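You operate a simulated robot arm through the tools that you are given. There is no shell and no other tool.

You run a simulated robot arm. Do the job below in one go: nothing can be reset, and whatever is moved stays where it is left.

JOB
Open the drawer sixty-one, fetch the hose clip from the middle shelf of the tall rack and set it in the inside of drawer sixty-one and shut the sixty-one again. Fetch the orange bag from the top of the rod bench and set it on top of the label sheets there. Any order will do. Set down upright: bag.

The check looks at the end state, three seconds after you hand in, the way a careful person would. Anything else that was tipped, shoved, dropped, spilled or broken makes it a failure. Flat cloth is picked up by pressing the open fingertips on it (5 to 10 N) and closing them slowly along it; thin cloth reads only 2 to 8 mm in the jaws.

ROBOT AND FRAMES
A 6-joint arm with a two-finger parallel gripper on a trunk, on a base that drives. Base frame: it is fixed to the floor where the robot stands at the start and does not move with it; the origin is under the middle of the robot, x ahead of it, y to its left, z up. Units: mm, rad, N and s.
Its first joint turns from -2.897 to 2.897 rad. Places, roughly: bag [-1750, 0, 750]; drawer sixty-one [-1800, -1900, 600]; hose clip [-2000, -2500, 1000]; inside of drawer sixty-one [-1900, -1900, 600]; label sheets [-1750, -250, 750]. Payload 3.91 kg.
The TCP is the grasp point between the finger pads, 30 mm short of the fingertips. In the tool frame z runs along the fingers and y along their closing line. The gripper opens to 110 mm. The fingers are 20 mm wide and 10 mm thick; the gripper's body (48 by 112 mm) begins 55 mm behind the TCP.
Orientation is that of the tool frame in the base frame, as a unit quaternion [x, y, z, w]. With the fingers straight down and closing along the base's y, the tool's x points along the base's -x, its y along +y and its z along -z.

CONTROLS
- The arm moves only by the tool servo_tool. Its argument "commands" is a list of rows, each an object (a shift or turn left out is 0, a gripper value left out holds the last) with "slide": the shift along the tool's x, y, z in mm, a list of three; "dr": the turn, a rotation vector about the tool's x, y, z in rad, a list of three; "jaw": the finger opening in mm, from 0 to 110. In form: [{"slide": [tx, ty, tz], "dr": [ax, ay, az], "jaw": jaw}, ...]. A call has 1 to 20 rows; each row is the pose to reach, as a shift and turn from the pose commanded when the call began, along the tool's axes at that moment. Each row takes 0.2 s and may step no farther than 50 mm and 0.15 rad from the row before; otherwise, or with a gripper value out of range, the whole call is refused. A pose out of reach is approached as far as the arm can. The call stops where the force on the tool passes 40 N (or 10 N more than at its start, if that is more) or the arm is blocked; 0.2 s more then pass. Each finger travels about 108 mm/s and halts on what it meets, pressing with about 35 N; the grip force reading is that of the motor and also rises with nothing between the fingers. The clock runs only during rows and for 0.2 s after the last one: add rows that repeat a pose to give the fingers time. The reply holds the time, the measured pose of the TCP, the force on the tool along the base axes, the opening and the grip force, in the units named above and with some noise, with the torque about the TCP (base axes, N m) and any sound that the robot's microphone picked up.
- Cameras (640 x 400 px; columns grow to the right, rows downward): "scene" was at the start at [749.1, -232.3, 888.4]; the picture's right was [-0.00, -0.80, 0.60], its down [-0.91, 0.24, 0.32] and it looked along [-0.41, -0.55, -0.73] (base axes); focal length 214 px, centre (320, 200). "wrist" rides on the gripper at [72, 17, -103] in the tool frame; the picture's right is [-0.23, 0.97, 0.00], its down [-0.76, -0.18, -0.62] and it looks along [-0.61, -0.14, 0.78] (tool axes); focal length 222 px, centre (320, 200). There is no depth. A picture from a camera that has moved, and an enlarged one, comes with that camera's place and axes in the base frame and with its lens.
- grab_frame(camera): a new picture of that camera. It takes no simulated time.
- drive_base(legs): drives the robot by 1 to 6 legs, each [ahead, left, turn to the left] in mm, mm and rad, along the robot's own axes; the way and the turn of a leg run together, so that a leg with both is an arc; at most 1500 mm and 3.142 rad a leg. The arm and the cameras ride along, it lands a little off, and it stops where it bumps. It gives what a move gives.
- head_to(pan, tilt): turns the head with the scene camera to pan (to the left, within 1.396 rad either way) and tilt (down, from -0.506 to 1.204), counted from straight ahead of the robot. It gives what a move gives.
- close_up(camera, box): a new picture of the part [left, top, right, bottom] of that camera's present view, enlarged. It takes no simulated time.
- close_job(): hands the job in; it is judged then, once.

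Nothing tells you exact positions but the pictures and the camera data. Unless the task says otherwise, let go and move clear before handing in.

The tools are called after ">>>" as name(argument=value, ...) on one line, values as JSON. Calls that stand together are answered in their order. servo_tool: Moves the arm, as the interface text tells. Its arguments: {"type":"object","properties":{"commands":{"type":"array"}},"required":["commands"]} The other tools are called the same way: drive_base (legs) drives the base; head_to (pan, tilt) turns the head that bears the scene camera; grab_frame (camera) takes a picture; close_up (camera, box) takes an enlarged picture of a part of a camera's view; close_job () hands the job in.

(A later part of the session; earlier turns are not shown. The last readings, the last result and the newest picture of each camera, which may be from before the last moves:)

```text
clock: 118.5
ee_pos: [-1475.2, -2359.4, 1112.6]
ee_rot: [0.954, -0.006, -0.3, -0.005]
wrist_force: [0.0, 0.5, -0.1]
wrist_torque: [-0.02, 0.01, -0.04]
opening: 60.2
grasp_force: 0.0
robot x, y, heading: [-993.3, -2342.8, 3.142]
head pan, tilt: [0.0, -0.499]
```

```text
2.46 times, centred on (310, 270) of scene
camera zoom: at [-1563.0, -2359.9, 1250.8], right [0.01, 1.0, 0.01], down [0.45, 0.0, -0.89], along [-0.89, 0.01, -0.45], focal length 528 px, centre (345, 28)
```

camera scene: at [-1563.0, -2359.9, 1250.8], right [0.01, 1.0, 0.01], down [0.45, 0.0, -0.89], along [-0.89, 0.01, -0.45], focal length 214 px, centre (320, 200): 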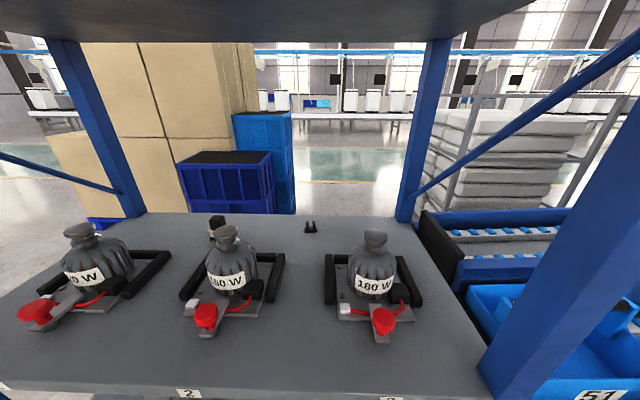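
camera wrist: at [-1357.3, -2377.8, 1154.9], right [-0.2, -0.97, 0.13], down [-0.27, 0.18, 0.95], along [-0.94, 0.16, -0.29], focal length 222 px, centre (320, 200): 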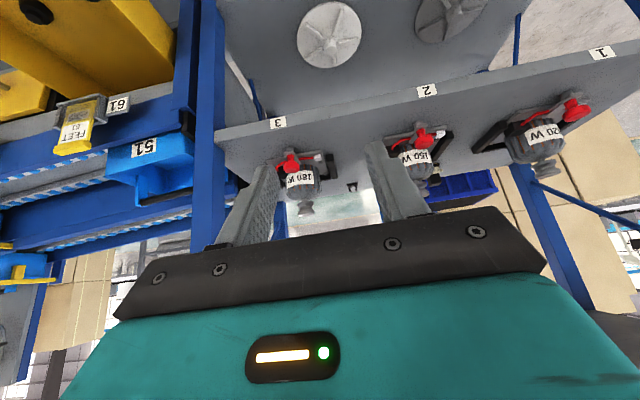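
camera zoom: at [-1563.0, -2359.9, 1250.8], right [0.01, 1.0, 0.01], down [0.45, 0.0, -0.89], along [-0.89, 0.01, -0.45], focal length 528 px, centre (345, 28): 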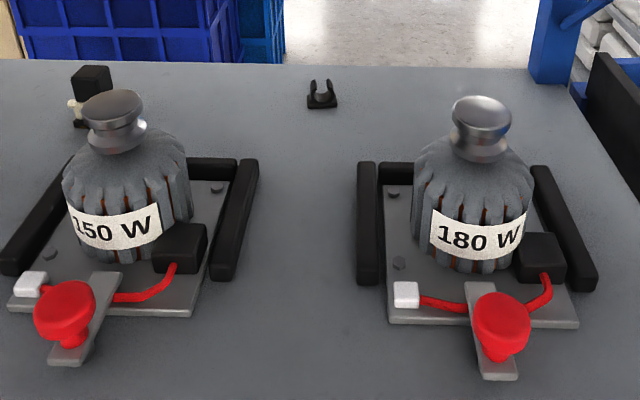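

The clip base is at about (−2058, −2377), on a shelf top of z≈908; the upper shelf's underside is at about 1345, and the motors leave a ~127–150 mm gap centred at y≈−2382. I'll lower the pitched hand, then drive in and line up with that gap.

>>> servo_tool(commands=[{"slide": [25, 0, 37], "jaw": 55}, {"slide": [52, 0, 76], "jaw": 55}, {"slide": [52, 0, 76], "jaw": 55}])

>>> drive_base(legs=[[150, 38, 0]])

>>> head_to(pan=0, tilt=-0.2)

>>> grab_frame(camera="scene")

>>> grab_frame(camera="wrist")

```text
clock: 119.3
ee_pos: [-1477.0, -2359.2, 1020.0]
ee_rot: [0.954, -0.005, -0.3, -0.005]
wrist_force: [-0.5, -0.5, -0.1]
wrist_torque: [-0.02, 0.0, -0.01]
opening: 54.8
grasp_force: 0.1
robot x, y, heading: [-988.6, -2342.8, 3.139]
head pan, tilt: [0.0, -0.499]
```

```text
clock: 120.7
ee_pos: [-1629.4, -2398.7, 1020.0]
ee_rot: [0.954, -0.003, -0.301, -0.004]
wrist_force: [-0.5, 0.2, -0.1]
wrist_torque: [0.01, 0.01, 0.04]
opening: 55.0
grasp_force: 0.0
robot x, y, heading: [-1143.3, -2383.7, -3.139]
head pan, tilt: [0.0, -0.499]
```

```text
clock: 121.5
ee_pos: [-1630.9, -2399.3, 1018.9]
ee_rot: [0.954, -0.004, -0.301, -0.004]
wrist_force: [-0.1, 0.4, -0.4]
wrist_torque: [-0.03, 0.03, 0.0]
opening: 54.9
grasp_force: 0.1
robot x, y, heading: [-1145.4, -2383.0, -3.138]
head pan, tilt: [0.0, -0.201]
```

```text
taken
camera scene: at [-1708.1, -2400.6, 1131.5], right [0.01, 1.0, 0.01], down [0.69, 0.0, -0.72], along [-0.72, 0.01, -0.69], focal length 214 px, centre (320, 200)
```

scene: 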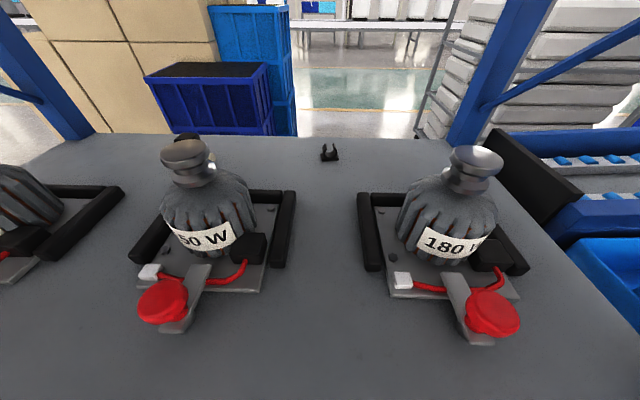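

```text
taken
camera wrist: at [-1511.6, -2417.8, 1061.7], right [-0.2, -0.97, 0.13], down [-0.27, 0.18, 0.95], along [-0.94, 0.15, -0.29], focal length 222 px, centre (320, 200)
```

wrist: 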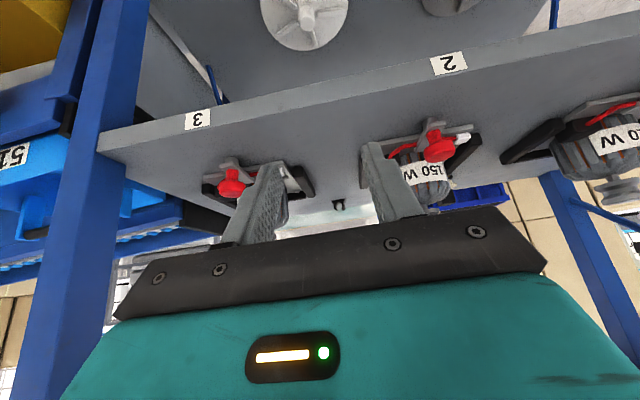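

The route between the two motors is clear; its centreline is y≈−2386. I'll extend halfway and check.

>>> servo_tool(commands=[{"slide": [-33, -7, 23]}, {"slide": [-66, -13, 46]}, {"slide": [-98, -13, 69]}, {"slide": [-131, -13, 92]}, {"slide": [-164, -13, 115]}, {"slide": [-164, -13, 115]}])

>>> grab_frame(camera="scene")

>>> grab_frame(camera="wrist")

```text
clock: 122.9
ee_pos: [-1832.6, -2382.4, 1016.5]
ee_rot: [0.954, -0.004, -0.3, -0.005]
wrist_force: [0.8, -0.1, 0.4]
wrist_torque: [0.0, -0.03, -0.03]
opening: 55.0
grasp_force: 0.1
robot x, y, heading: [-1144.5, -2381.2, -3.144]
head pan, tilt: [0.0, -0.201]
```

```text
taken
camera scene: at [-1910.1, -2384.1, 1129.5], right [0.01, 1.0, 0.01], down [0.69, 0.0, -0.72], along [-0.72, 0.01, -0.69], focal length 214 px, centre (320, 200)
```

scene: 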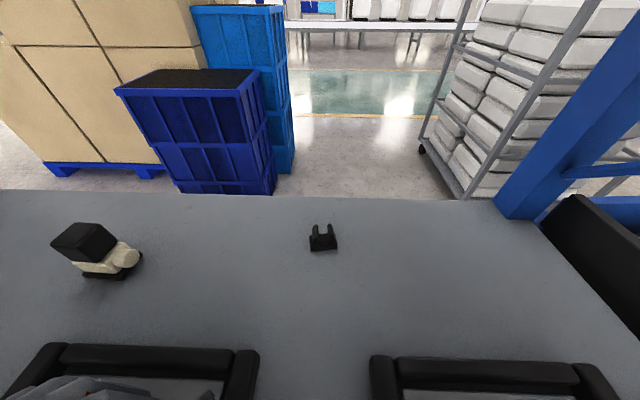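

```text
taken
camera wrist: at [-1713.7, -2401.3, 1059.7], right [-0.2, -0.97, 0.13], down [-0.27, 0.18, 0.95], along [-0.94, 0.15, -0.29], focal length 222 px, centre (320, 200)
```

wrist: 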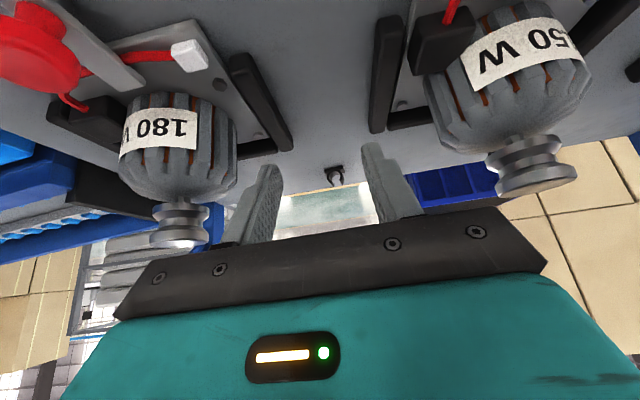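

Passing cleanly between the motors. I'll continue until the hand is over the clip, still high.

>>> servo_tool(commands=[{"slide": [-34, 2, 24]}, {"slide": [-69, 2, 48]}, {"slide": [-103, 2, 72]}, {"slide": [-138, 0, 96]}, {"slide": [-168, -4, 118]}, {"slide": [-168, -4, 118]}])

>>> head_to(pan=0, tilt=0.3)

>>> grab_frame(camera="scene")

>>> grab_frame(camera="wrist")

```text
clock: 124.3
ee_pos: [-2035.1, -2378.5, 1019.1]
ee_rot: [0.954, -0.005, -0.3, -0.004]
wrist_force: [-0.2, -0.5, 0.0]
wrist_torque: [0.01, 0.0, 0.02]
opening: 54.8
grasp_force: 0.1
robot x, y, heading: [-1143.3, -2380.1, -3.141]
head pan, tilt: [0.0, -0.201]
```

```text
clock: 125.3
ee_pos: [-2034.4, -2379.6, 1018.6]
ee_rot: [0.954, -0.003, -0.3, -0.004]
wrist_force: [-0.2, -0.5, 0.0]
wrist_torque: [0.0, -0.02, 0.02]
opening: 54.9
grasp_force: 0.0
robot x, y, heading: [-1141.5, -2384.5, -3.141]
head pan, tilt: [0.0, 0.3]
```

```text
taken
camera scene: at [-2082.2, -2380.5, 1096.4], right [0.01, 1.0, 0.01], down [0.95, -0.01, -0.3], along [-0.3, 0.01, -0.95], focal length 214 px, centre (320, 200)
```

scene: 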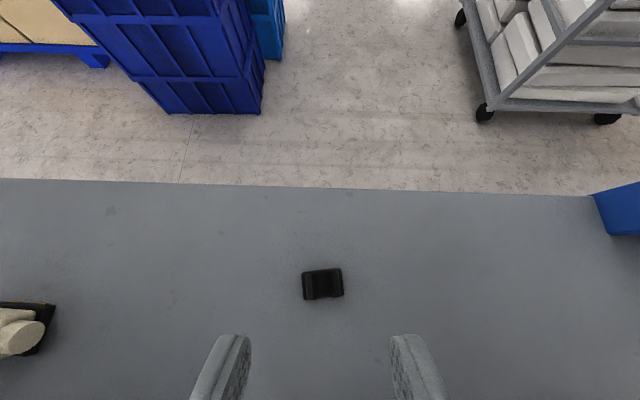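

```text
taken
camera wrist: at [-1916.9, -2397.6, 1060.8], right [-0.2, -0.97, 0.13], down [-0.27, 0.18, 0.95], along [-0.94, 0.15, -0.29], focal length 222 px, centre (320, 200)
```

wrist: 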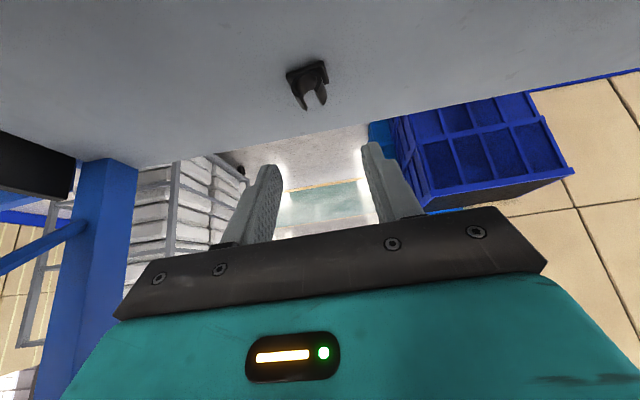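

The clip is right ahead below: centre about (−2066, −2378), roughly 31–38 mm wide. I'll lower a bit first to stay under the upper shelf, then straighten the hand to vertical.

>>> servo_tool(commands=[{"slide": [20, 0, 16]}, {"slide": [39, 0, 32]}, {"slide": [39, 0, 32], "dr": [0, 0.14, 0]}, {"slide": [39, 0, 32], "dr": [0, 0.28, 0]}, {"slide": [39, 0, 32], "dr": [0, 0.42, 0]}, {"slide": [39, 0, 32], "dr": [0, 0.54, 0]}, {"slide": [39, 0, 32], "dr": [0, 0.54, 0]}])

>>> grab_frame(camera="scene")

>>> grab_frame(camera="wrist")

```text
clock: 126.9
ee_pos: [-2021.2, -2378.3, 969.7]
ee_rot: [0.999, -0.004, -0.034, -0.002]
wrist_force: [-0.3, -0.1, 0.5]
wrist_torque: [0.02, -0.01, -0.01]
opening: 54.7
grasp_force: 0.1
robot x, y, heading: [-1138.3, -2382.7, -3.142]
head pan, tilt: [0.0, 0.3]
```

```text
taken
camera scene: at [-2101.9, -2379.3, 1012.8], right [0.01, 1.0, 0.01], down [0.97, -0.01, 0.23], along [0.23, 0.0, -0.97], focal length 214 px, centre (320, 200)
```

scene: 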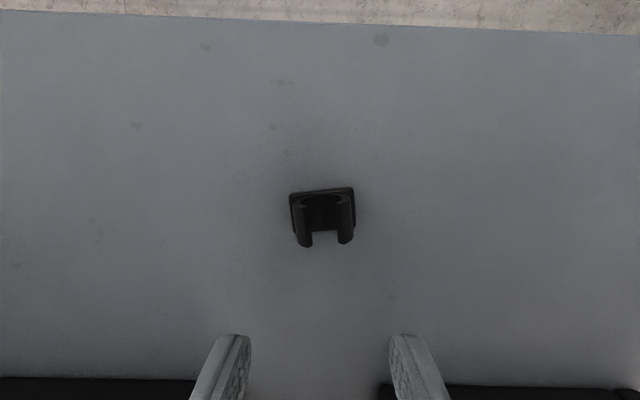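

```text
taken
camera wrist: at [-1942.9, -2396.8, 1067.1], right [-0.24, -0.97, 0.01], down [-0.72, 0.18, 0.67], along [-0.66, 0.15, -0.74], focal length 222 px, centre (320, 200)
```

wrist: 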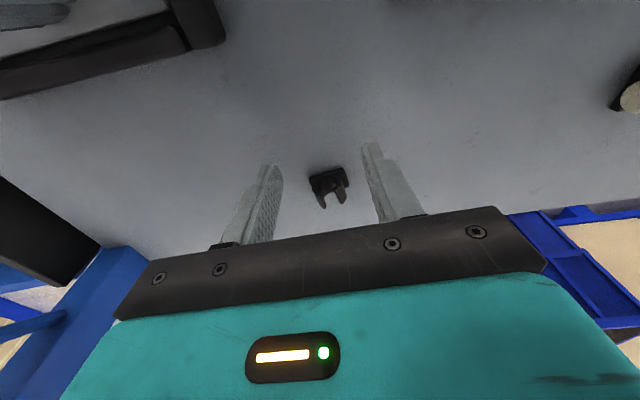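

The clip is about 30 mm wide and 28 mm tall, centred near (−2071, −2378) and turned slightly. I'll line up, match its angle and come down around it.

>>> servo_tool(commands=[{"slide": [-24, 0, 3], "dr": [0, 0, -0.05]}, {"slide": [-48, 0, 8], "dr": [0, 0, -0.09]}, {"slide": [-48, 0, 16], "dr": [0, 0, -0.09]}, {"slide": [-48, 0, 22], "dr": [0, 0, -0.09]}, {"slide": [-48, 0, 22], "dr": [0, 0, -0.09]}])

>>> grab_frame(camera="scene")

>>> close_up(camera="wrist", box=[220, 120, 440, 260])

```text
clock: 128.1
ee_pos: [-2070.0, -2378.4, 949.7]
ee_rot: [0.999, 0.04, -0.034, -0.004]
wrist_force: [-0.1, 0.3, 0.7]
wrist_torque: [-0.02, 0.0, 0.0]
opening: 55.3
grasp_force: 0.1
robot x, y, heading: [-1139.4, -2380.9, -3.14]
head pan, tilt: [0.0, 0.3]
```

```text
taken
camera scene: at [-2150.5, -2386.3, 993.9], right [-0.08, 1.0, 0.01], down [0.97, 0.08, 0.23], along [0.23, 0.03, -0.97], focal length 214 px, centre (320, 200)
```

scene: 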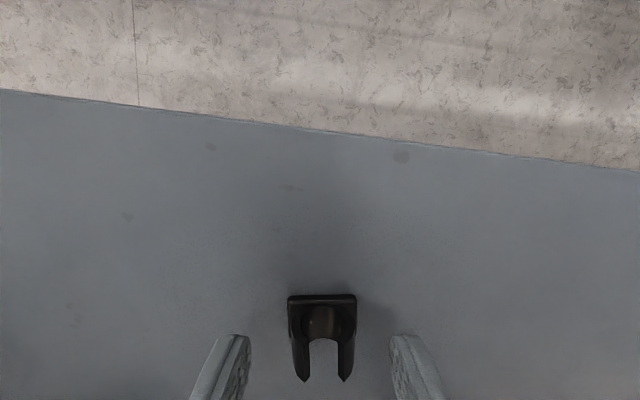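

```text
2.86 times, centred on (330, 190) of wrist
camera zoom: at [-1990.4, -2389.8, 1048.1], right [-0.15, -0.99, 0.0], down [-0.73, 0.11, 0.68], along [-0.67, 0.1, -0.74], focal length 635 px, centre (291, 229)
```

zoom: 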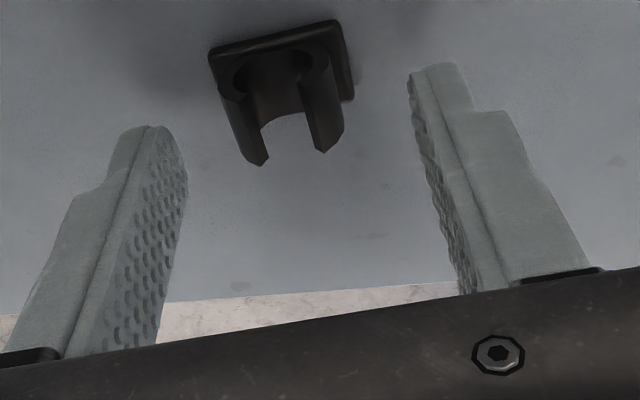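

The clip sits squarely between the fingertips. Coming down the last few millimetres carefully.

>>> servo_tool(commands=[{"slide": [-2, 0, 3]}, {"slide": [-2, 0, 6]}, {"slide": [-2, 0, 8]}, {"slide": [-2, 0, 8]}])

>>> grab_frame(camera="wrist")

>>> close_up(camera="scene", box=[180, 260, 460, 400])

```text
clock: 129.1
ee_pos: [-2073.9, -2377.7, 943.3]
ee_rot: [0.999, 0.041, -0.034, -0.004]
wrist_force: [-0.5, 0.5, 0.0]
wrist_torque: [0.01, 0.0, -0.01]
opening: 54.9
grasp_force: 0.1
robot x, y, heading: [-1147.1, -2382.4, -3.146]
head pan, tilt: [0.0, 0.3]
```

```text
taken
camera wrist: at [-1993.3, -2389.7, 1040.2], right [-0.15, -0.99, 0.0], down [-0.73, 0.11, 0.68], along [-0.67, 0.1, -0.74], focal length 222 px, centre (320, 200)
```

wrist: 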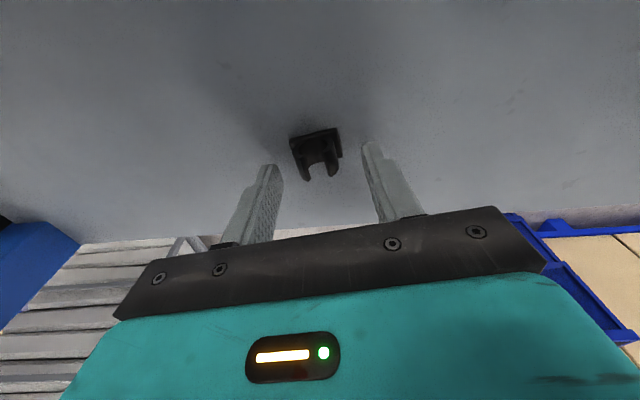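

```text
2.29 times, centred on (320, 330) of scene
camera zoom: at [-2153.4, -2386.2, 986.1], right [-0.08, 1.0, 0.01], down [0.97, 0.08, 0.23], along [0.23, 0.03, -0.97], focal length 490 px, centre (320, -97)
```

zoom: 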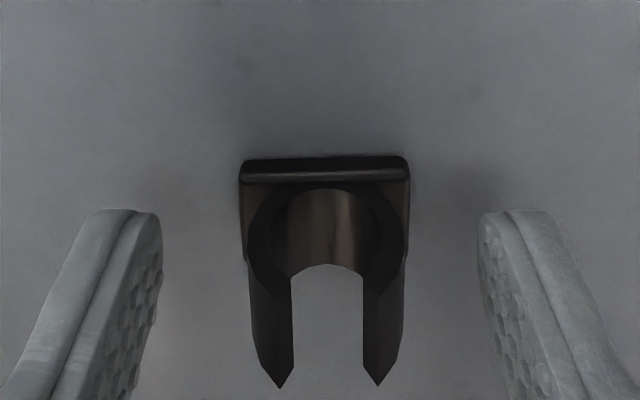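

The clip is slightly further back than the fingertips, so I'll move forward 7 mm more and close.

>>> servo_tool(commands=[{"slide": [-7, 0, 0]}, {"slide": [-7, 0, 2]}, {"slide": [-7, 0, 2]}])

>>> servo_tool(commands=[{"jaw": 40}, {"jaw": 25}, {"jaw": 15}, {"jaw": 15}, {"jaw": 15}])

>>> close_up(camera="scene", box=[180, 260, 460, 400])

```text
clock: 129.9
ee_pos: [-2081.9, -2379.0, 942.5]
ee_rot: [0.999, 0.042, -0.033, -0.004]
wrist_force: [0.0, -0.8, -0.2]
wrist_torque: [-0.02, 0.01, 0.02]
opening: 55.0
grasp_force: 0.0
robot x, y, heading: [-1144.2, -2386.3, -3.143]
head pan, tilt: [0.0, 0.3]
```

```text
clock: 131.1
ee_pos: [-2082.5, -2379.3, 941.8]
ee_rot: [0.999, 0.041, -0.035, -0.004]
wrist_force: [0.2, -0.5, 0.0]
wrist_torque: [0.01, -0.04, 0.01]
opening: 26.6
grasp_force: 35.0
robot x, y, heading: [-1144.0, -2383.3, -3.14]
head pan, tilt: [0.0, 0.3]
```

```text
2.29 times, centred on (320, 330) of scene
camera zoom: at [-2161.2, -2387.3, 985.0], right [-0.08, 1.0, 0.01], down [0.97, 0.08, 0.23], along [0.23, 0.03, -0.97], focal length 490 px, centre (320, -97)
```

zoom: 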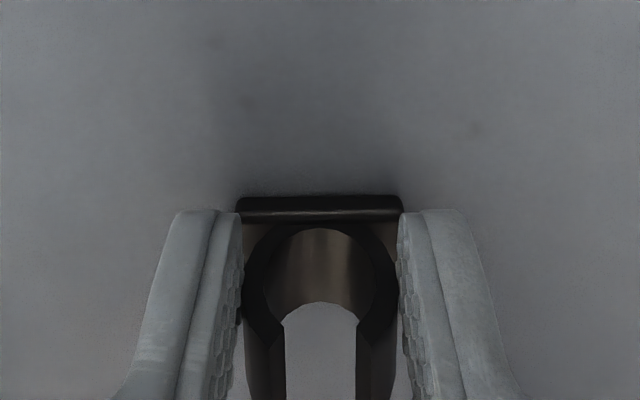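

The clip is gripped (26.6 mm). Lifting it and checking.

>>> servo_tool(commands=[{"slide": [0, 0, -10]}, {"slide": [0, 0, -25]}, {"slide": [2, 0, -40]}, {"slide": [2, 0, -40]}])

>>> close_up(camera="scene", box=[180, 260, 460, 400])

>>> grab_frame(camera="wrist")

```text
clock: 132.1
ee_pos: [-2077.9, -2378.3, 980.8]
ee_rot: [0.999, 0.04, -0.034, -0.004]
wrist_force: [-0.6, 0.3, -0.2]
wrist_torque: [-0.02, 0.03, 0.0]
opening: 26.5
grasp_force: 35.3
robot x, y, heading: [-1147.7, -2382.0, -3.141]
head pan, tilt: [0.0, 0.3]
```

```text
2.29 times, centred on (320, 330) of scene
camera zoom: at [-2156.6, -2386.5, 1023.3], right [-0.08, 1.0, 0.01], down [0.97, 0.08, 0.23], along [0.23, 0.03, -0.97], focal length 490 px, centre (320, -97)
```

zoom: 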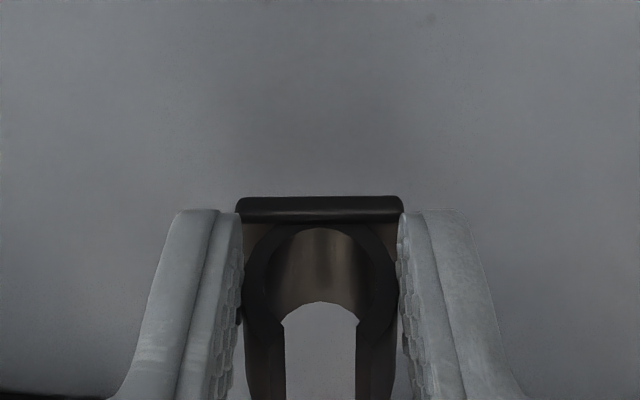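

```text
taken
camera wrist: at [-1996.5, -2390.1, 1077.5], right [-0.15, -0.99, 0.0], down [-0.73, 0.11, 0.68], along [-0.67, 0.1, -0.74], focal length 222 px, centre (320, 200)
```

wrist: 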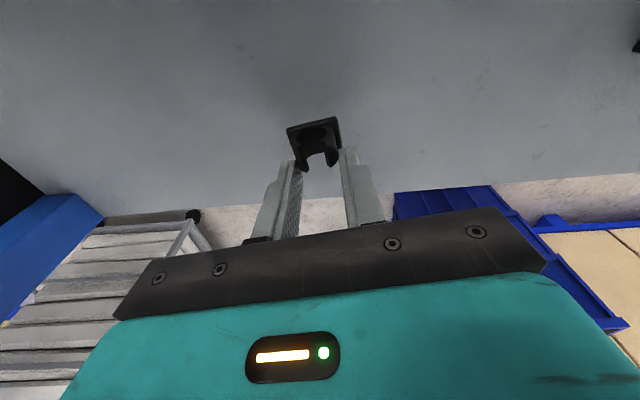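

The clip is securely held. I'll pitch the hand back as on the way in, then retract along the same gap.

>>> servo_tool(commands=[{"dr": [0, -0.14, 0.03]}, {"dr": [0, -0.28, 0.06]}, {"dr": [0, -0.42, 0.09]}, {"dr": [0, -0.54, 0.09]}, {"dr": [0, -0.54, 0.09]}])

>>> servo_tool(commands=[{"slide": [-11, 0, -16]}, {"slide": [-10, 4, -45]}, {"slide": [10, 6, -57]}, {"slide": [43, 6, -80]}, {"slide": [76, 6, -103]}, {"slide": [109, 6, -126]}, {"slide": [142, 6, -149]}, {"slide": [174, 6, -171]}, {"slide": [207, 6, -194]}, {"slide": [240, 6, -217]}, {"slide": [273, 6, -240]}, {"slide": [306, 6, -263]}, {"slide": [330, 6, -280]}, {"slide": [330, 6, -280]}])

>>> grab_frame(camera="scene")

>>> grab_frame(camera="wrist")

```text
clock: 133.3
ee_pos: [-2077.2, -2377.4, 980.5]
ee_rot: [0.954, -0.004, -0.3, 0.008]
wrist_force: [0.5, 0.5, -0.1]
wrist_torque: [0.0, -0.01, 0.0]
opening: 26.4
grasp_force: 35.2
robot x, y, heading: [-1142.8, -2384.8, -3.141]
head pan, tilt: [0.0, 0.3]
```

```text
clock: 136.3
ee_pos: [-1645.2, -2385.2, 1022.9]
ee_rot: [0.954, -0.004, -0.299, 0.008]
wrist_force: [1.3, -0.3, -0.5]
wrist_torque: [-0.01, 0.03, 0.03]
opening: 26.5
grasp_force: 34.9
robot x, y, heading: [-1143.7, -2378.7, -3.139]
head pan, tilt: [0.0, 0.3]
```

```text
taken
camera scene: at [-1691.5, -2385.5, 1100.4], right [0.0, 1.0, -0.02], down [0.95, -0.01, -0.3], along [-0.3, -0.02, -0.95], focal length 214 px, centre (320, 200)
```

scene: 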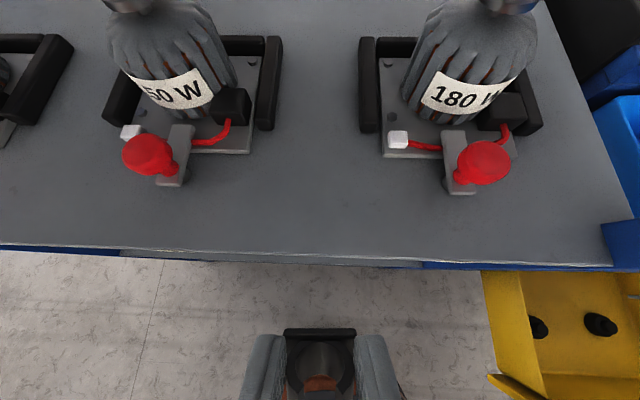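

```text
taken
camera wrist: at [-1526.2, -2402.4, 1065.3], right [-0.19, -0.97, 0.15], down [-0.27, 0.2, 0.94], along [-0.94, 0.14, -0.3], focal length 222 px, centre (320, 200)
```

wrist: 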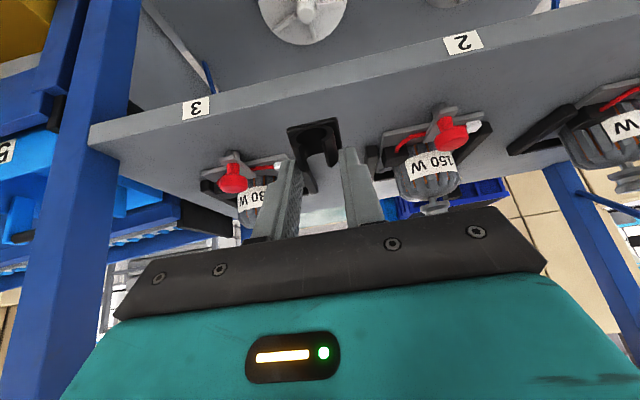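

Clear of the rack with the clip in hand. Now reversing and sliding right to stand in front of the open drawer.

>>> drive_base(legs=[[-190, 0, 0], [0, -520, 0]])

>>> servo_tool(commands=[{"dr": [0, 0.15, 0]}, {"dr": [0, 0.3, 0]}, {"dr": [0, 0.45, 0]}, {"dr": [0, 0.61, 0]}, {"dr": [0, 0.61, 0]}])

>>> servo_tool(commands=[{"dr": [0, 0, 0.15]}, {"dr": [0, 0, 0.3]}, {"dr": [0, 0, 0.45]}, {"dr": [0, 0, 0.6]}, {"dr": [0, 0, 0.75]}, {"dr": [0, 0, 0.9]}, {"dr": [0, 0, 1.05]}, {"dr": [0, 0, 1.2]}, {"dr": [0, 0, 1.35]}, {"dr": [0, 0, 1.5]}, {"dr": [0, 0, 1.59]}, {"dr": [0, 0, 1.59]}])

>>> grab_frame(camera="scene")

>>> grab_frame(camera="wrist")

```text
clock: 140.5
ee_pos: [-1452.9, -1863.5, 1022.2]
ee_rot: [0.954, -0.002, -0.299, 0.009]
wrist_force: [-0.5, 0.5, -0.4]
wrist_torque: [-0.01, 0.01, 0.0]
opening: 26.5
grasp_force: 34.6
robot x, y, heading: [-954.6, -1859.2, -3.136]
head pan, tilt: [0.0, 0.3]
```

```text
refused: row 4 steps farther than a row can; nothing moved
```

```text
clock: 143.1
ee_pos: [-1453.6, -1863.1, 1022.7]
ee_rot: [-0.666, 0.683, 0.204, -0.22]
wrist_force: [-0.7, 0.1, 0.2]
wrist_torque: [-0.01, 0.01, -0.03]
opening: 26.3
grasp_force: 34.5
robot x, y, heading: [-949.5, -1857.3, -3.142]
head pan, tilt: [0.0, 0.3]
```

```text
taken
camera scene: at [-1430.6, -1781.5, 1051.3], right [0.82, -0.03, -0.57], down [0.15, -0.95, 0.27], along [-0.55, -0.31, -0.77], focal length 214 px, centre (320, 200)
```

scene: 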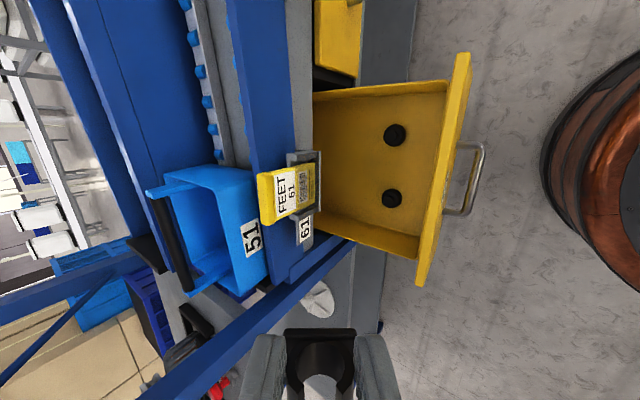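

```text
taken
camera wrist: at [-1408.6, -1933.4, 1118.7], right [-0.8, 0.26, 0.55], down [0.51, 0.77, 0.39], along [-0.32, 0.59, -0.74], focal length 222 px, centre (320, 200)
```

wrist: 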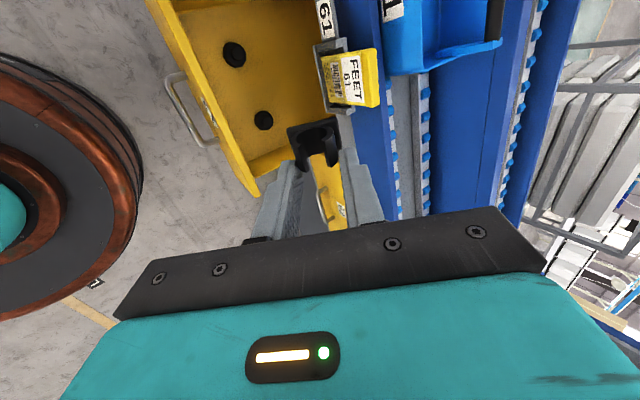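

The drawer is fully open below with feet near (−1570, −1795) and (−1570, −1932). I'll finish turning the hand vertical and tuck the head camera in before going down.

>>> servo_tool(commands=[{"dr": [0.14, 0, 0]}, {"dr": [0.28, 0, 0]}, {"dr": [0.42, 0, 0]}, {"dr": [0.56, 0, 0]}, {"dr": [0.61, 0, 0]}, {"dr": [0.61, 0, 0]}])

>>> head_to(pan=0, tilt=0.4)

>>> grab_frame(camera="scene")

```text
clock: 144.5
ee_pos: [-1452.8, -1864.4, 1023.0]
ee_rot: [-0.702, 0.712, -0.012, -0.009]
wrist_force: [0.0, 0.9, -0.1]
wrist_torque: [0.04, -0.03, 0.02]
opening: 26.3
grasp_force: 34.6
robot x, y, heading: [-951.1, -1856.6, -3.139]
head pan, tilt: [0.0, 0.3]
```

```text
clock: 145.2
ee_pos: [-1453.3, -1863.2, 1021.7]
ee_rot: [-0.701, 0.713, -0.011, -0.01]
wrist_force: [0.2, 0.3, -0.2]
wrist_torque: [0.03, -0.01, -0.04]
opening: 26.5
grasp_force: 34.9
robot x, y, heading: [-951.3, -1859.3, -3.137]
head pan, tilt: [0.0, 0.4]
```

```text
taken
camera scene: at [-1451.9, -1790.8, 1058.4], right [1.0, -0.02, 0.0], down [-0.01, -0.91, 0.42], along [0.0, -0.42, -0.91], focal length 214 px, centre (320, 200)
```

scene: 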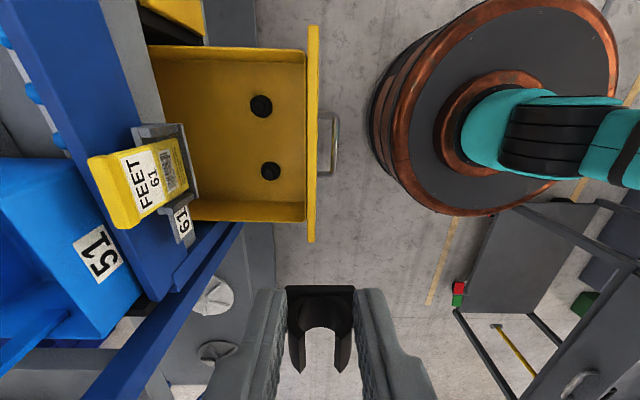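

The drawer interior spans about y −1735…−1985, with the front wall at x≈−1473. I'll go above the gap between the feet at (−1547, −1860) and part-way down.

>>> servo_tool(commands=[{"slide": [-1, 45, 0]}, {"slide": [-2, 94, 0]}, {"slide": [-3, 94, 45]}, {"slide": [-4, 94, 90]}, {"slide": [-6, 94, 135]}, {"slide": [-7, 94, 180]}, {"slide": [-8, 94, 225]}, {"slide": [-9, 94, 262]}, {"slide": [-9, 94, 262]}])

>>> grab_frame(camera="scene")

>>> grab_frame(camera="wrist")

```text
clock: 147.2
ee_pos: [-1546.2, -1861.6, 758.8]
ee_rot: [-0.702, 0.712, -0.011, -0.01]
wrist_force: [-0.1, -0.6, -0.4]
wrist_torque: [0.01, 0.0, -0.07]
opening: 26.4
grasp_force: 35.3
robot x, y, heading: [-947.6, -1856.5, -3.137]
head pan, tilt: [0.0, 0.4]
```

```text
taken
camera scene: at [-1544.8, -1788.7, 794.8], right [1.0, -0.02, 0.0], down [-0.01, -0.91, 0.42], along [0.0, -0.42, -0.91], focal length 214 px, centre (320, 200)
```

scene: 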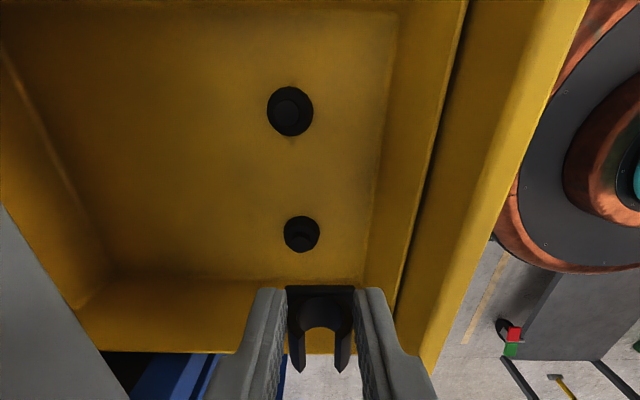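

```text
taken
camera wrist: at [-1563.7, -1930.7, 863.3], right [-0.97, 0.24, -0.01], down [0.19, 0.78, 0.6], along [0.15, 0.58, -0.8], focal length 222 px, centre (320, 200)
```

wrist: 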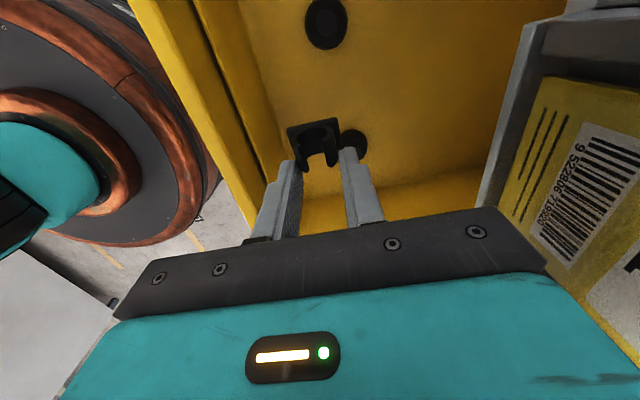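

Inner front wall is at about x −1490, so I'll shift 26 mm back toward the bench for clearance, then go down into the drawer between the feet.

>>> servo_tool(commands=[{"slide": [-1, 26, 10]}, {"slide": [-2, 26, 45]}, {"slide": [-3, 26, 85]}, {"slide": [-4, 26, 120]}, {"slide": [-4, 26, 130]}, {"slide": [-4, 26, 130]}])

>>> grab_frame(camera="scene")

>>> grab_frame(camera="wrist")

```text
clock: 148.6
ee_pos: [-1571.3, -1862.2, 630.6]
ee_rot: [-0.702, 0.712, -0.011, -0.01]
wrist_force: [-0.3, 0.4, 0.5]
wrist_torque: [0.01, -0.03, -0.02]
opening: 26.5
grasp_force: 34.9
robot x, y, heading: [-950.2, -1860.1, -3.138]
head pan, tilt: [0.0, 0.4]
```

```text
taken
camera scene: at [-1571.0, -1789.3, 665.5], right [1.0, -0.02, 0.0], down [-0.01, -0.91, 0.42], along [0.0, -0.42, -0.91], focal length 214 px, centre (320, 200)
```

scene: 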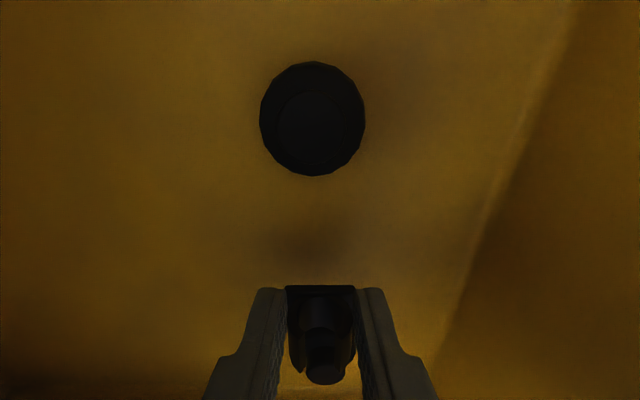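

```text
taken
camera wrist: at [-1590.0, -1931.3, 734.0], right [-0.97, 0.24, -0.01], down [0.19, 0.78, 0.6], along [0.15, 0.58, -0.8], focal length 222 px, centre (320, 200)
```

wrist: 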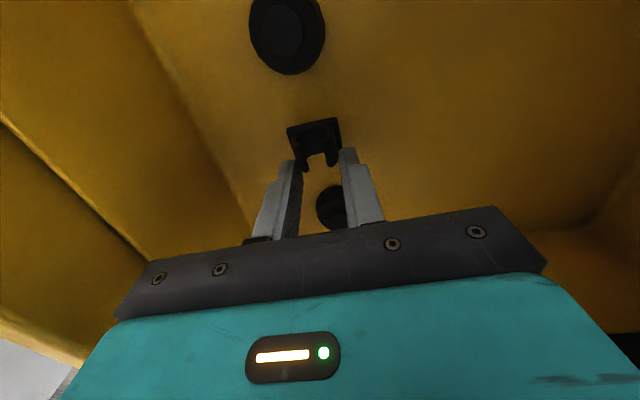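

The clip hangs over bare drawer floor between the feet. Lowering in small steps to feel for the floor.

>>> servo_tool(commands=[{"slide": [0, 0, 5]}, {"slide": [0, 0, 10]}, {"slide": [0, 0, 15]}, {"slide": [0, 0, 20]}, {"slide": [0, 0, 20]}])

>>> servo_tool(commands=[{"slide": [0, 0, 2]}, {"slide": [0, 0, 4]}, {"slide": [0, 0, 6]}, {"slide": [0, 0, 6]}])

```text
clock: 149.8
ee_pos: [-1573.0, -1861.8, 610.5]
ee_rot: [-0.701, 0.713, -0.011, -0.009]
wrist_force: [0.8, -0.2, -0.1]
wrist_torque: [0.0, 0.0, -0.01]
opening: 26.2
grasp_force: 35.1
robot x, y, heading: [-949.7, -1857.3, -3.134]
head pan, tilt: [0.0, 0.4]
```

```text
clock: 150.8
ee_pos: [-1573.7, -1861.6, 604.4]
ee_rot: [-0.702, 0.712, -0.011, -0.01]
wrist_force: [0.1, -0.9, 0.2]
wrist_torque: [0.04, -0.02, 0.01]
opening: 26.3
grasp_force: 35.3
robot x, y, heading: [-952.1, -1855.6, -3.13]
head pan, tilt: [0.0, 0.4]
```

>>> servo_tool(commands=[{"slide": [0, 0, 2]}, {"slide": [0, 0, 4]}, {"slide": [0, 0, 4]}])

>>> servo_tool(commands=[{"slide": [0, 0, 2]}, {"slide": [0, 0, 4]}, {"slide": [0, 0, 4]}])

>>> grab_frame(camera="wrist")

```text
clock: 151.6
ee_pos: [-1572.6, -1861.3, 599.9]
ee_rot: [-0.701, 0.713, -0.01, -0.011]
wrist_force: [-1.5, -0.2, 27.0]
wrist_torque: [-0.16, 0.05, -0.01]
opening: 26.4
grasp_force: 34.7
robot x, y, heading: [-949.6, -1859.5, -3.14]
head pan, tilt: [0.0, 0.4]
```

```text
clock: 152.3
ee_pos: [-1571.5, -1861.0, 597.8]
ee_rot: [-0.702, 0.712, -0.011, -0.01]
wrist_force: [0.6, 0.5, 33.7]
wrist_torque: [-0.12, 0.04, -0.01]
opening: 26.2
grasp_force: 34.7
robot x, y, heading: [-952.5, -1854.6, -3.14]
head pan, tilt: [0.0, 0.4]
```

```text
taken
camera wrist: at [-1589.8, -1929.9, 701.7], right [-0.97, 0.24, -0.01], down [0.19, 0.78, 0.6], along [0.15, 0.58, -0.8], focal length 222 px, centre (320, 200)
```

wrist: 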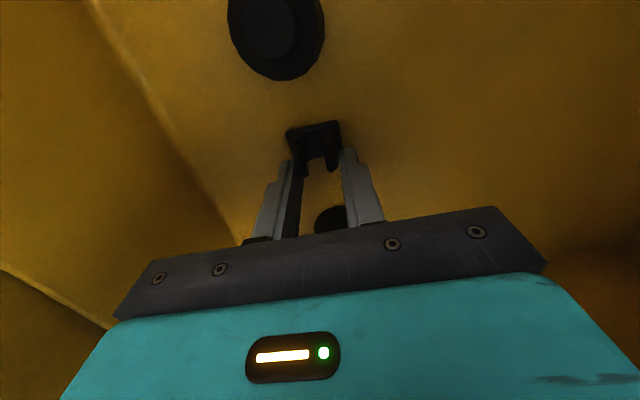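

The clip is on the drawer floor. I'll ease the pressure, open, and rise straight out.

>>> servo_tool(commands=[{"slide": [0, 0, -2]}, {"slide": [0, 0, -3]}, {"slide": [0, 0, -3]}])

>>> servo_tool(commands=[{"jaw": 32}, {"jaw": 42}, {"jaw": 48}, {"jaw": 48}, {"slide": [0, 0, -20], "jaw": 48}, {"slide": [0, 0, -60], "jaw": 48}, {"slide": [0, 0, -105], "jaw": 48}, {"slide": [0, 0, -150], "jaw": 48}, {"slide": [0, 0, -195], "jaw": 48}, {"slide": [0, 0, -240], "jaw": 48}, {"slide": [0, 0, -285], "jaw": 48}, {"slide": [0, 0, -330], "jaw": 48}, {"slide": [0, -40, -370], "jaw": 48}, {"slide": [0, -80, -390], "jaw": 48}, {"slide": [0, -80, -390], "jaw": 48}])

>>> grab_frame(camera="scene")

>>> grab_frame(camera="wrist")

```text
clock: 153.2
ee_pos: [-1573.0, -1860.6, 599.0]
ee_rot: [-0.701, 0.713, -0.011, -0.009]
wrist_force: [-0.4, -0.1, -0.4]
wrist_torque: [0.02, 0.02, -0.04]
opening: 26.3
grasp_force: 34.9
robot x, y, heading: [-948.5, -1857.6, -3.139]
head pan, tilt: [0.0, 0.4]
```

```text
refused: row 13 steps farther than a row can; nothing moved
```

```text
taken
camera scene: at [-1570.5, -1788.1, 635.0], right [1.0, -0.02, 0.0], down [-0.01, -0.91, 0.42], along [0.0, -0.42, -0.91], focal length 214 px, centre (320, 200)
```

scene: 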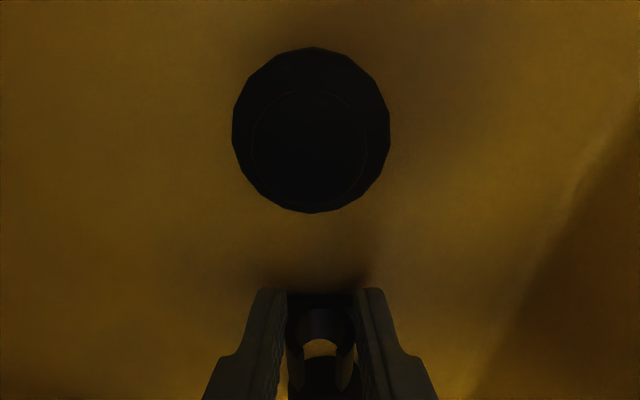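

```text
taken
camera wrist: at [-1589.5, -1930.0, 703.4], right [-0.97, 0.24, -0.01], down [0.19, 0.78, 0.6], along [0.15, 0.58, -0.8], focal length 222 px, centre (320, 200)
```

wrist: 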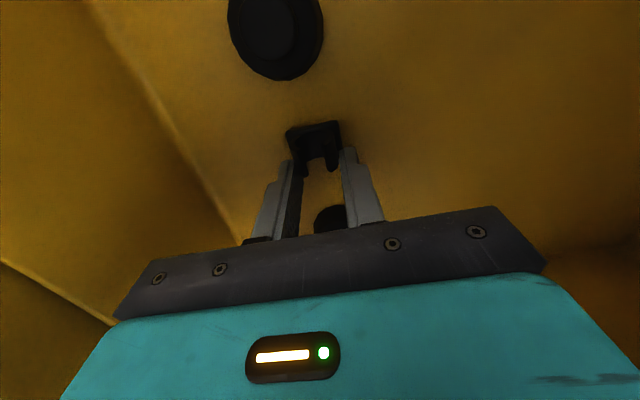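

The release was refused over one step size, so I'll redo it with smaller steps.

>>> servo_tool(commands=[{"jaw": 32}, {"jaw": 42}, {"jaw": 48}, {"jaw": 48}, {"slide": [0, 0, -20], "jaw": 48}, {"slide": [0, 0, -60], "jaw": 48}, {"slide": [0, 0, -105], "jaw": 48}, {"slide": [0, 0, -150], "jaw": 48}, {"slide": [0, 0, -195], "jaw": 48}, {"slide": [0, 0, -240], "jaw": 48}, {"slide": [0, 0, -285], "jaw": 48}, {"slide": [0, 0, -330], "jaw": 48}, {"slide": [0, 0, -370], "jaw": 48}, {"slide": [0, 0, -400], "jaw": 48}, {"slide": [0, 0, -400], "jaw": 48}])

>>> grab_frame(camera="scene")

>>> grab_frame(camera="wrist")

```text
clock: 156.3
ee_pos: [-1574.3, -1848.8, 1000.0]
ee_rot: [-0.702, 0.712, -0.011, -0.01]
wrist_force: [-0.6, -0.4, 0.2]
wrist_torque: [-0.02, -0.01, -0.02]
opening: 48.0
grasp_force: 0.1
robot x, y, heading: [-950.0, -1857.1, -3.138]
head pan, tilt: [0.0, 0.4]
```

```text
taken
camera scene: at [-1574.0, -1775.9, 1035.2], right [1.0, -0.02, 0.0], down [-0.01, -0.91, 0.42], along [0.0, -0.42, -0.91], focal length 214 px, centre (320, 200)
```

scene: 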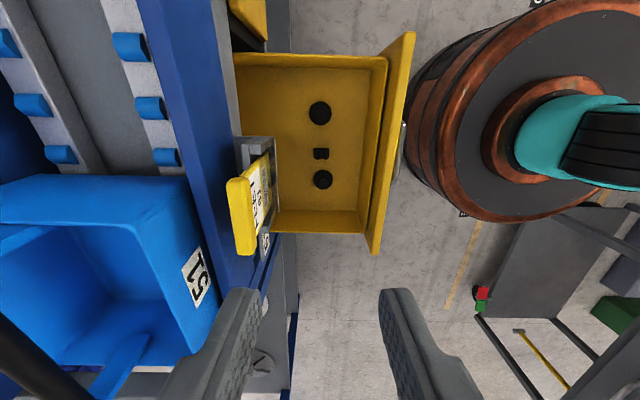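

```text
taken
camera wrist: at [-1592.9, -1917.9, 1103.7], right [-0.97, 0.24, -0.01], down [0.19, 0.78, 0.6], along [0.15, 0.58, -0.8], focal length 222 px, centre (320, 200)
```

wrist: 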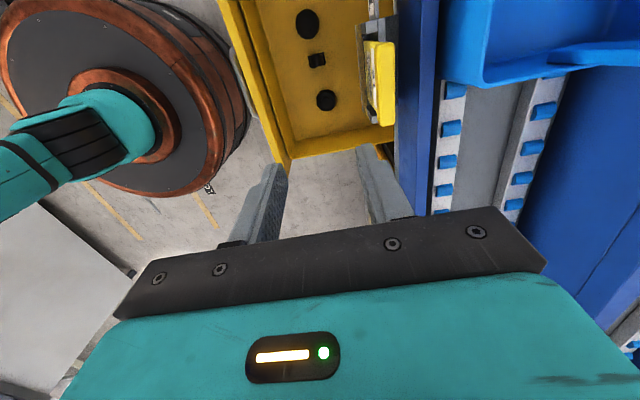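

The clip rests in the drawer between the feet, and nothing else moved. I'll reverse to x ≈ −700, level the hand again, and come down to the handle to push the drawer shut.

>>> drive_base(legs=[[-250, 0, 0]])

>>> servo_tool(commands=[{"slide": [0, 35, 0]}, {"slide": [0, 70, 0]}, {"slide": [0, 70, 0], "dr": [-0.15, 0, 0]}, {"slide": [0, 70, 0], "dr": [-0.3, 0, 0]}, {"slide": [0, 70, 0], "dr": [-0.45, 0, 0]}, {"slide": [0, 70, 0], "dr": [-0.6, 0, 0]}, {"slide": [0, 70, 0], "dr": [-0.75, 0, 0]}, {"slide": [0, 70, 0], "dr": [-0.9, 0, 0]}, {"slide": [0, 70, 0], "dr": [-1.05, 0, 0]}, {"slide": [0, 70, 0], "dr": [-1.2, 0, 0]}, {"slide": [0, 70, 0], "dr": [-1.35, 0, 0]}, {"slide": [0, 70, 0], "dr": [-1.5, 0, 0]}, {"slide": [0, 70, 0], "dr": [-1.57, 0, 0]}, {"slide": [0, 70, 0], "dr": [-1.57, 0, 0]}])

>>> grab_frame(camera="scene")

```text
clock: 158.2
ee_pos: [-1324.8, -1848.3, 998.4]
ee_rot: [-0.701, 0.713, -0.01, -0.01]
wrist_force: [0.2, 0.2, 0.2]
wrist_torque: [-0.01, -0.03, 0.01]
opening: 48.0
grasp_force: 0.0
robot x, y, heading: [-704.2, -1857.1, -3.139]
head pan, tilt: [0.0, 0.4]
```

```text
clock: 161.2
ee_pos: [-1396.3, -1846.7, 999.3]
ee_rot: [-0.489, 0.512, 0.496, -0.503]
wrist_force: [1.0, 0.5, -1.2]
wrist_torque: [-0.03, -0.03, -0.01]
opening: 48.1
grasp_force: 0.0
robot x, y, heading: [-706.4, -1860.4, -3.139]
head pan, tilt: [0.0, 0.4]
```

```text
taken
camera scene: at [-1357.9, -1775.2, 997.5], right [0.0, -0.03, -1.0], down [0.37, -0.93, 0.03], along [-0.93, -0.37, 0.01], focal length 214 px, centre (320, 200)
```

scene: 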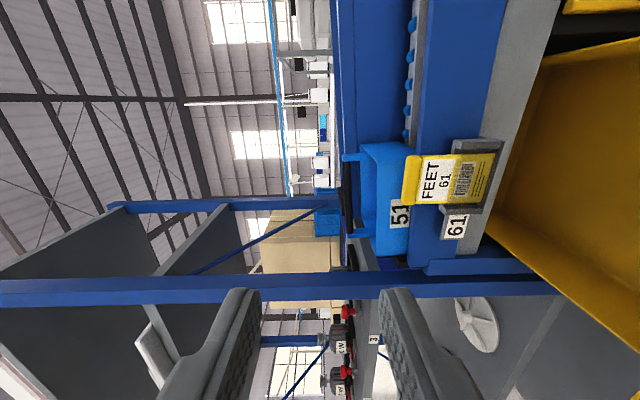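

I'll back up a little more, so there's room to come down in front of the protruding handle.

>>> drive_base(legs=[[-70, 0, 0]])

>>> servo_tool(commands=[{"slide": [5, -40, 0], "dr": [0, 0, -0.03], "jaw": 60}, {"slide": [10, -85, 10], "dr": [0, 0, -0.03]}, {"slide": [15, -130, 20], "dr": [0, 0, -0.03]}, {"slide": [20, -175, 25], "dr": [0, 0, -0.03]}, {"slide": [20, -220, 30], "dr": [0, 0, -0.03]}, {"slide": [20, -265, 35], "dr": [0, 0, -0.03]}, {"slide": [15, -310, 35], "dr": [0, 0, -0.03]}, {"slide": [12, -350, 35], "dr": [0, 0, -0.03]}, {"slide": [10, -385, 35], "dr": [0, 0, -0.03]}, {"slide": [10, -385, 35], "dr": [0, 0, -0.03]}])

>>> head_to(pan=0, tilt=0.3)

>>> grab_frame(camera="scene")

>>> grab_frame(camera="wrist")

```text
clock: 162.2
ee_pos: [-1325.8, -1847.1, 1000.0]
ee_rot: [-0.489, 0.513, 0.496, -0.502]
wrist_force: [0.4, -0.8, 0.1]
wrist_torque: [0.02, 0.02, 0.0]
opening: 47.9
grasp_force: 0.1
robot x, y, heading: [-629.9, -1860.4, -3.139]
head pan, tilt: [0.0, 0.4]
```

```text
clock: 164.4
ee_pos: [-1361.0, -1867.4, 612.5]
ee_rot: [-0.497, 0.505, 0.503, -0.495]
wrist_force: [1.2, 0.2, 0.4]
wrist_torque: [0.01, 0.0, -0.01]
opening: 59.8
grasp_force: 0.0
robot x, y, heading: [-632.5, -1856.5, -3.138]
head pan, tilt: [0.0, 0.4]
```

```text
clock: 165.1
ee_pos: [-1360.9, -1868.3, 612.6]
ee_rot: [-0.497, 0.504, 0.503, -0.496]
wrist_force: [0.5, 0.2, 0.2]
wrist_torque: [-0.03, 0.0, -0.01]
opening: 60.0
grasp_force: 0.1
robot x, y, heading: [-633.7, -1855.5, -3.139]
head pan, tilt: [0.0, 0.3]
```

```text
taken
camera scene: at [-1322.9, -1788.4, 613.8], right [0.0, 0.0, -1.0], down [0.28, -0.96, 0.0], along [-0.96, -0.28, 0.0], focal length 214 px, centre (320, 200)
```

scene: 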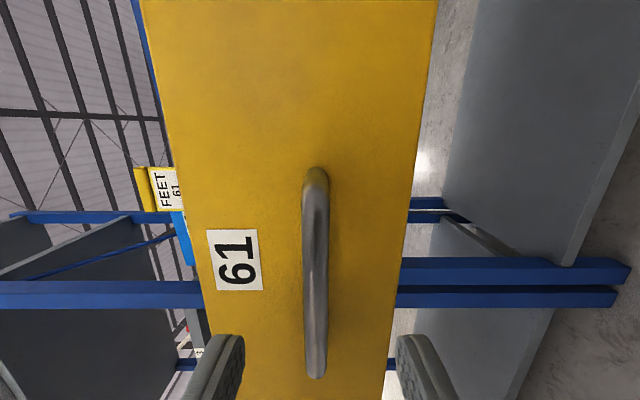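

```text
taken
camera wrist: at [-1258.4, -1942.9, 629.1], right [0.0, 0.23, 0.97], down [0.64, 0.75, -0.18], along [-0.77, 0.62, -0.14], focal length 222 px, centre (320, 200)
```

wrist: 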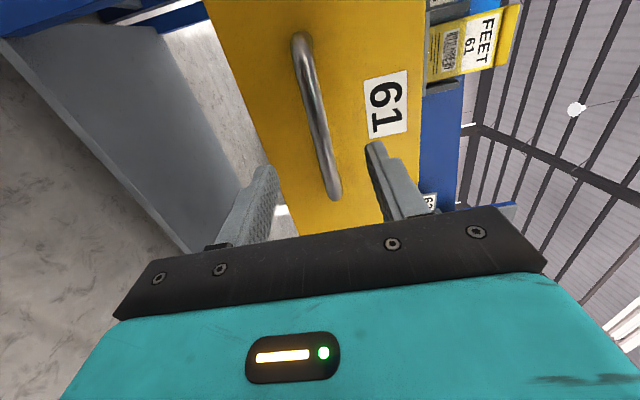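

The bar is in line with the fingers. I'll move in, grip it and push the drawer back.

>>> servo_tool(commands=[{"slide": [1, 3, 25]}, {"slide": [1, 3, 48]}, {"slide": [1, 3, 60]}, {"slide": [1, 3, 60]}, {"slide": [1, 3, 60], "jaw": 35}, {"slide": [1, 3, 60], "jaw": 8}, {"slide": [1, 3, 60], "jaw": 8}, {"slide": [1, 3, 60], "jaw": 8}, {"slide": [1, 3, 60], "jaw": 8}])

>>> grab_frame(camera="wrist")

```text
clock: 167.1
ee_pos: [-1420.9, -1867.7, 615.7]
ee_rot: [-0.497, 0.505, 0.503, -0.495]
wrist_force: [1.1, 0.0, -17.7]
wrist_torque: [-0.01, -0.02, 0.04]
opening: 16.4
grasp_force: 8.1
robot x, y, heading: [-633.2, -1859.1, -3.141]
head pan, tilt: [0.0, 0.3]
```

```text
taken
camera wrist: at [-1318.3, -1941.8, 632.7], right [0.0, 0.23, 0.97], down [0.64, 0.75, -0.17], along [-0.77, 0.62, -0.14], focal length 222 px, centre (320, 200)
```

wrist: 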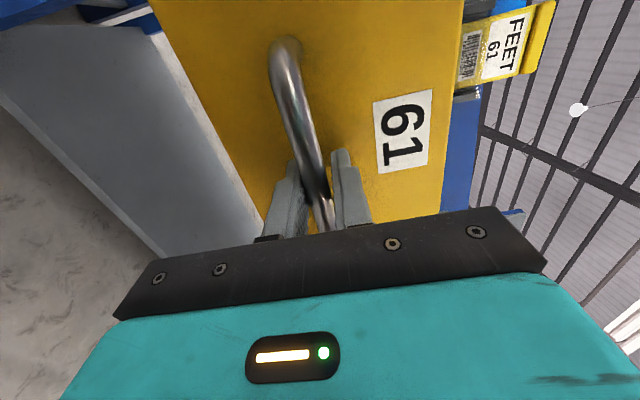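

>>> servo_tool(commands=[{"slide": [0, -1, 0]}, {"slide": [0, -1.5, 0]}, {"slide": [0, -1.5, 0]}])

>>> servo_tool(commands=[{"slide": [-0.5, 0, 15]}, {"slide": [-1, 0, 35]}, {"slide": [-1.4, 0, 60]}, {"slide": [-1.4, 0, 60]}])

```text
clock: 167.9
ee_pos: [-1421.9, -1868.3, 615.4]
ee_rot: [-0.497, 0.505, 0.503, -0.495]
wrist_force: [0.7, -2.3, -12.2]
wrist_torque: [-0.02, -0.08, 0.13]
opening: 14.1
grasp_force: 6.2
robot x, y, heading: [-632.3, -1860.3, -3.142]
head pan, tilt: [0.0, 0.3]
```

```text
clock: 168.9
ee_pos: [-1480.8, -1863.4, 615.0]
ee_rot: [-0.498, 0.503, 0.504, -0.495]
wrist_force: [-0.9, -6.2, -13.4]
wrist_torque: [-0.1, 0.02, 0.01]
opening: 14.7
grasp_force: 6.5
robot x, y, heading: [-632.7, -1854.8, -3.14]
head pan, tilt: [0.0, 0.3]
```

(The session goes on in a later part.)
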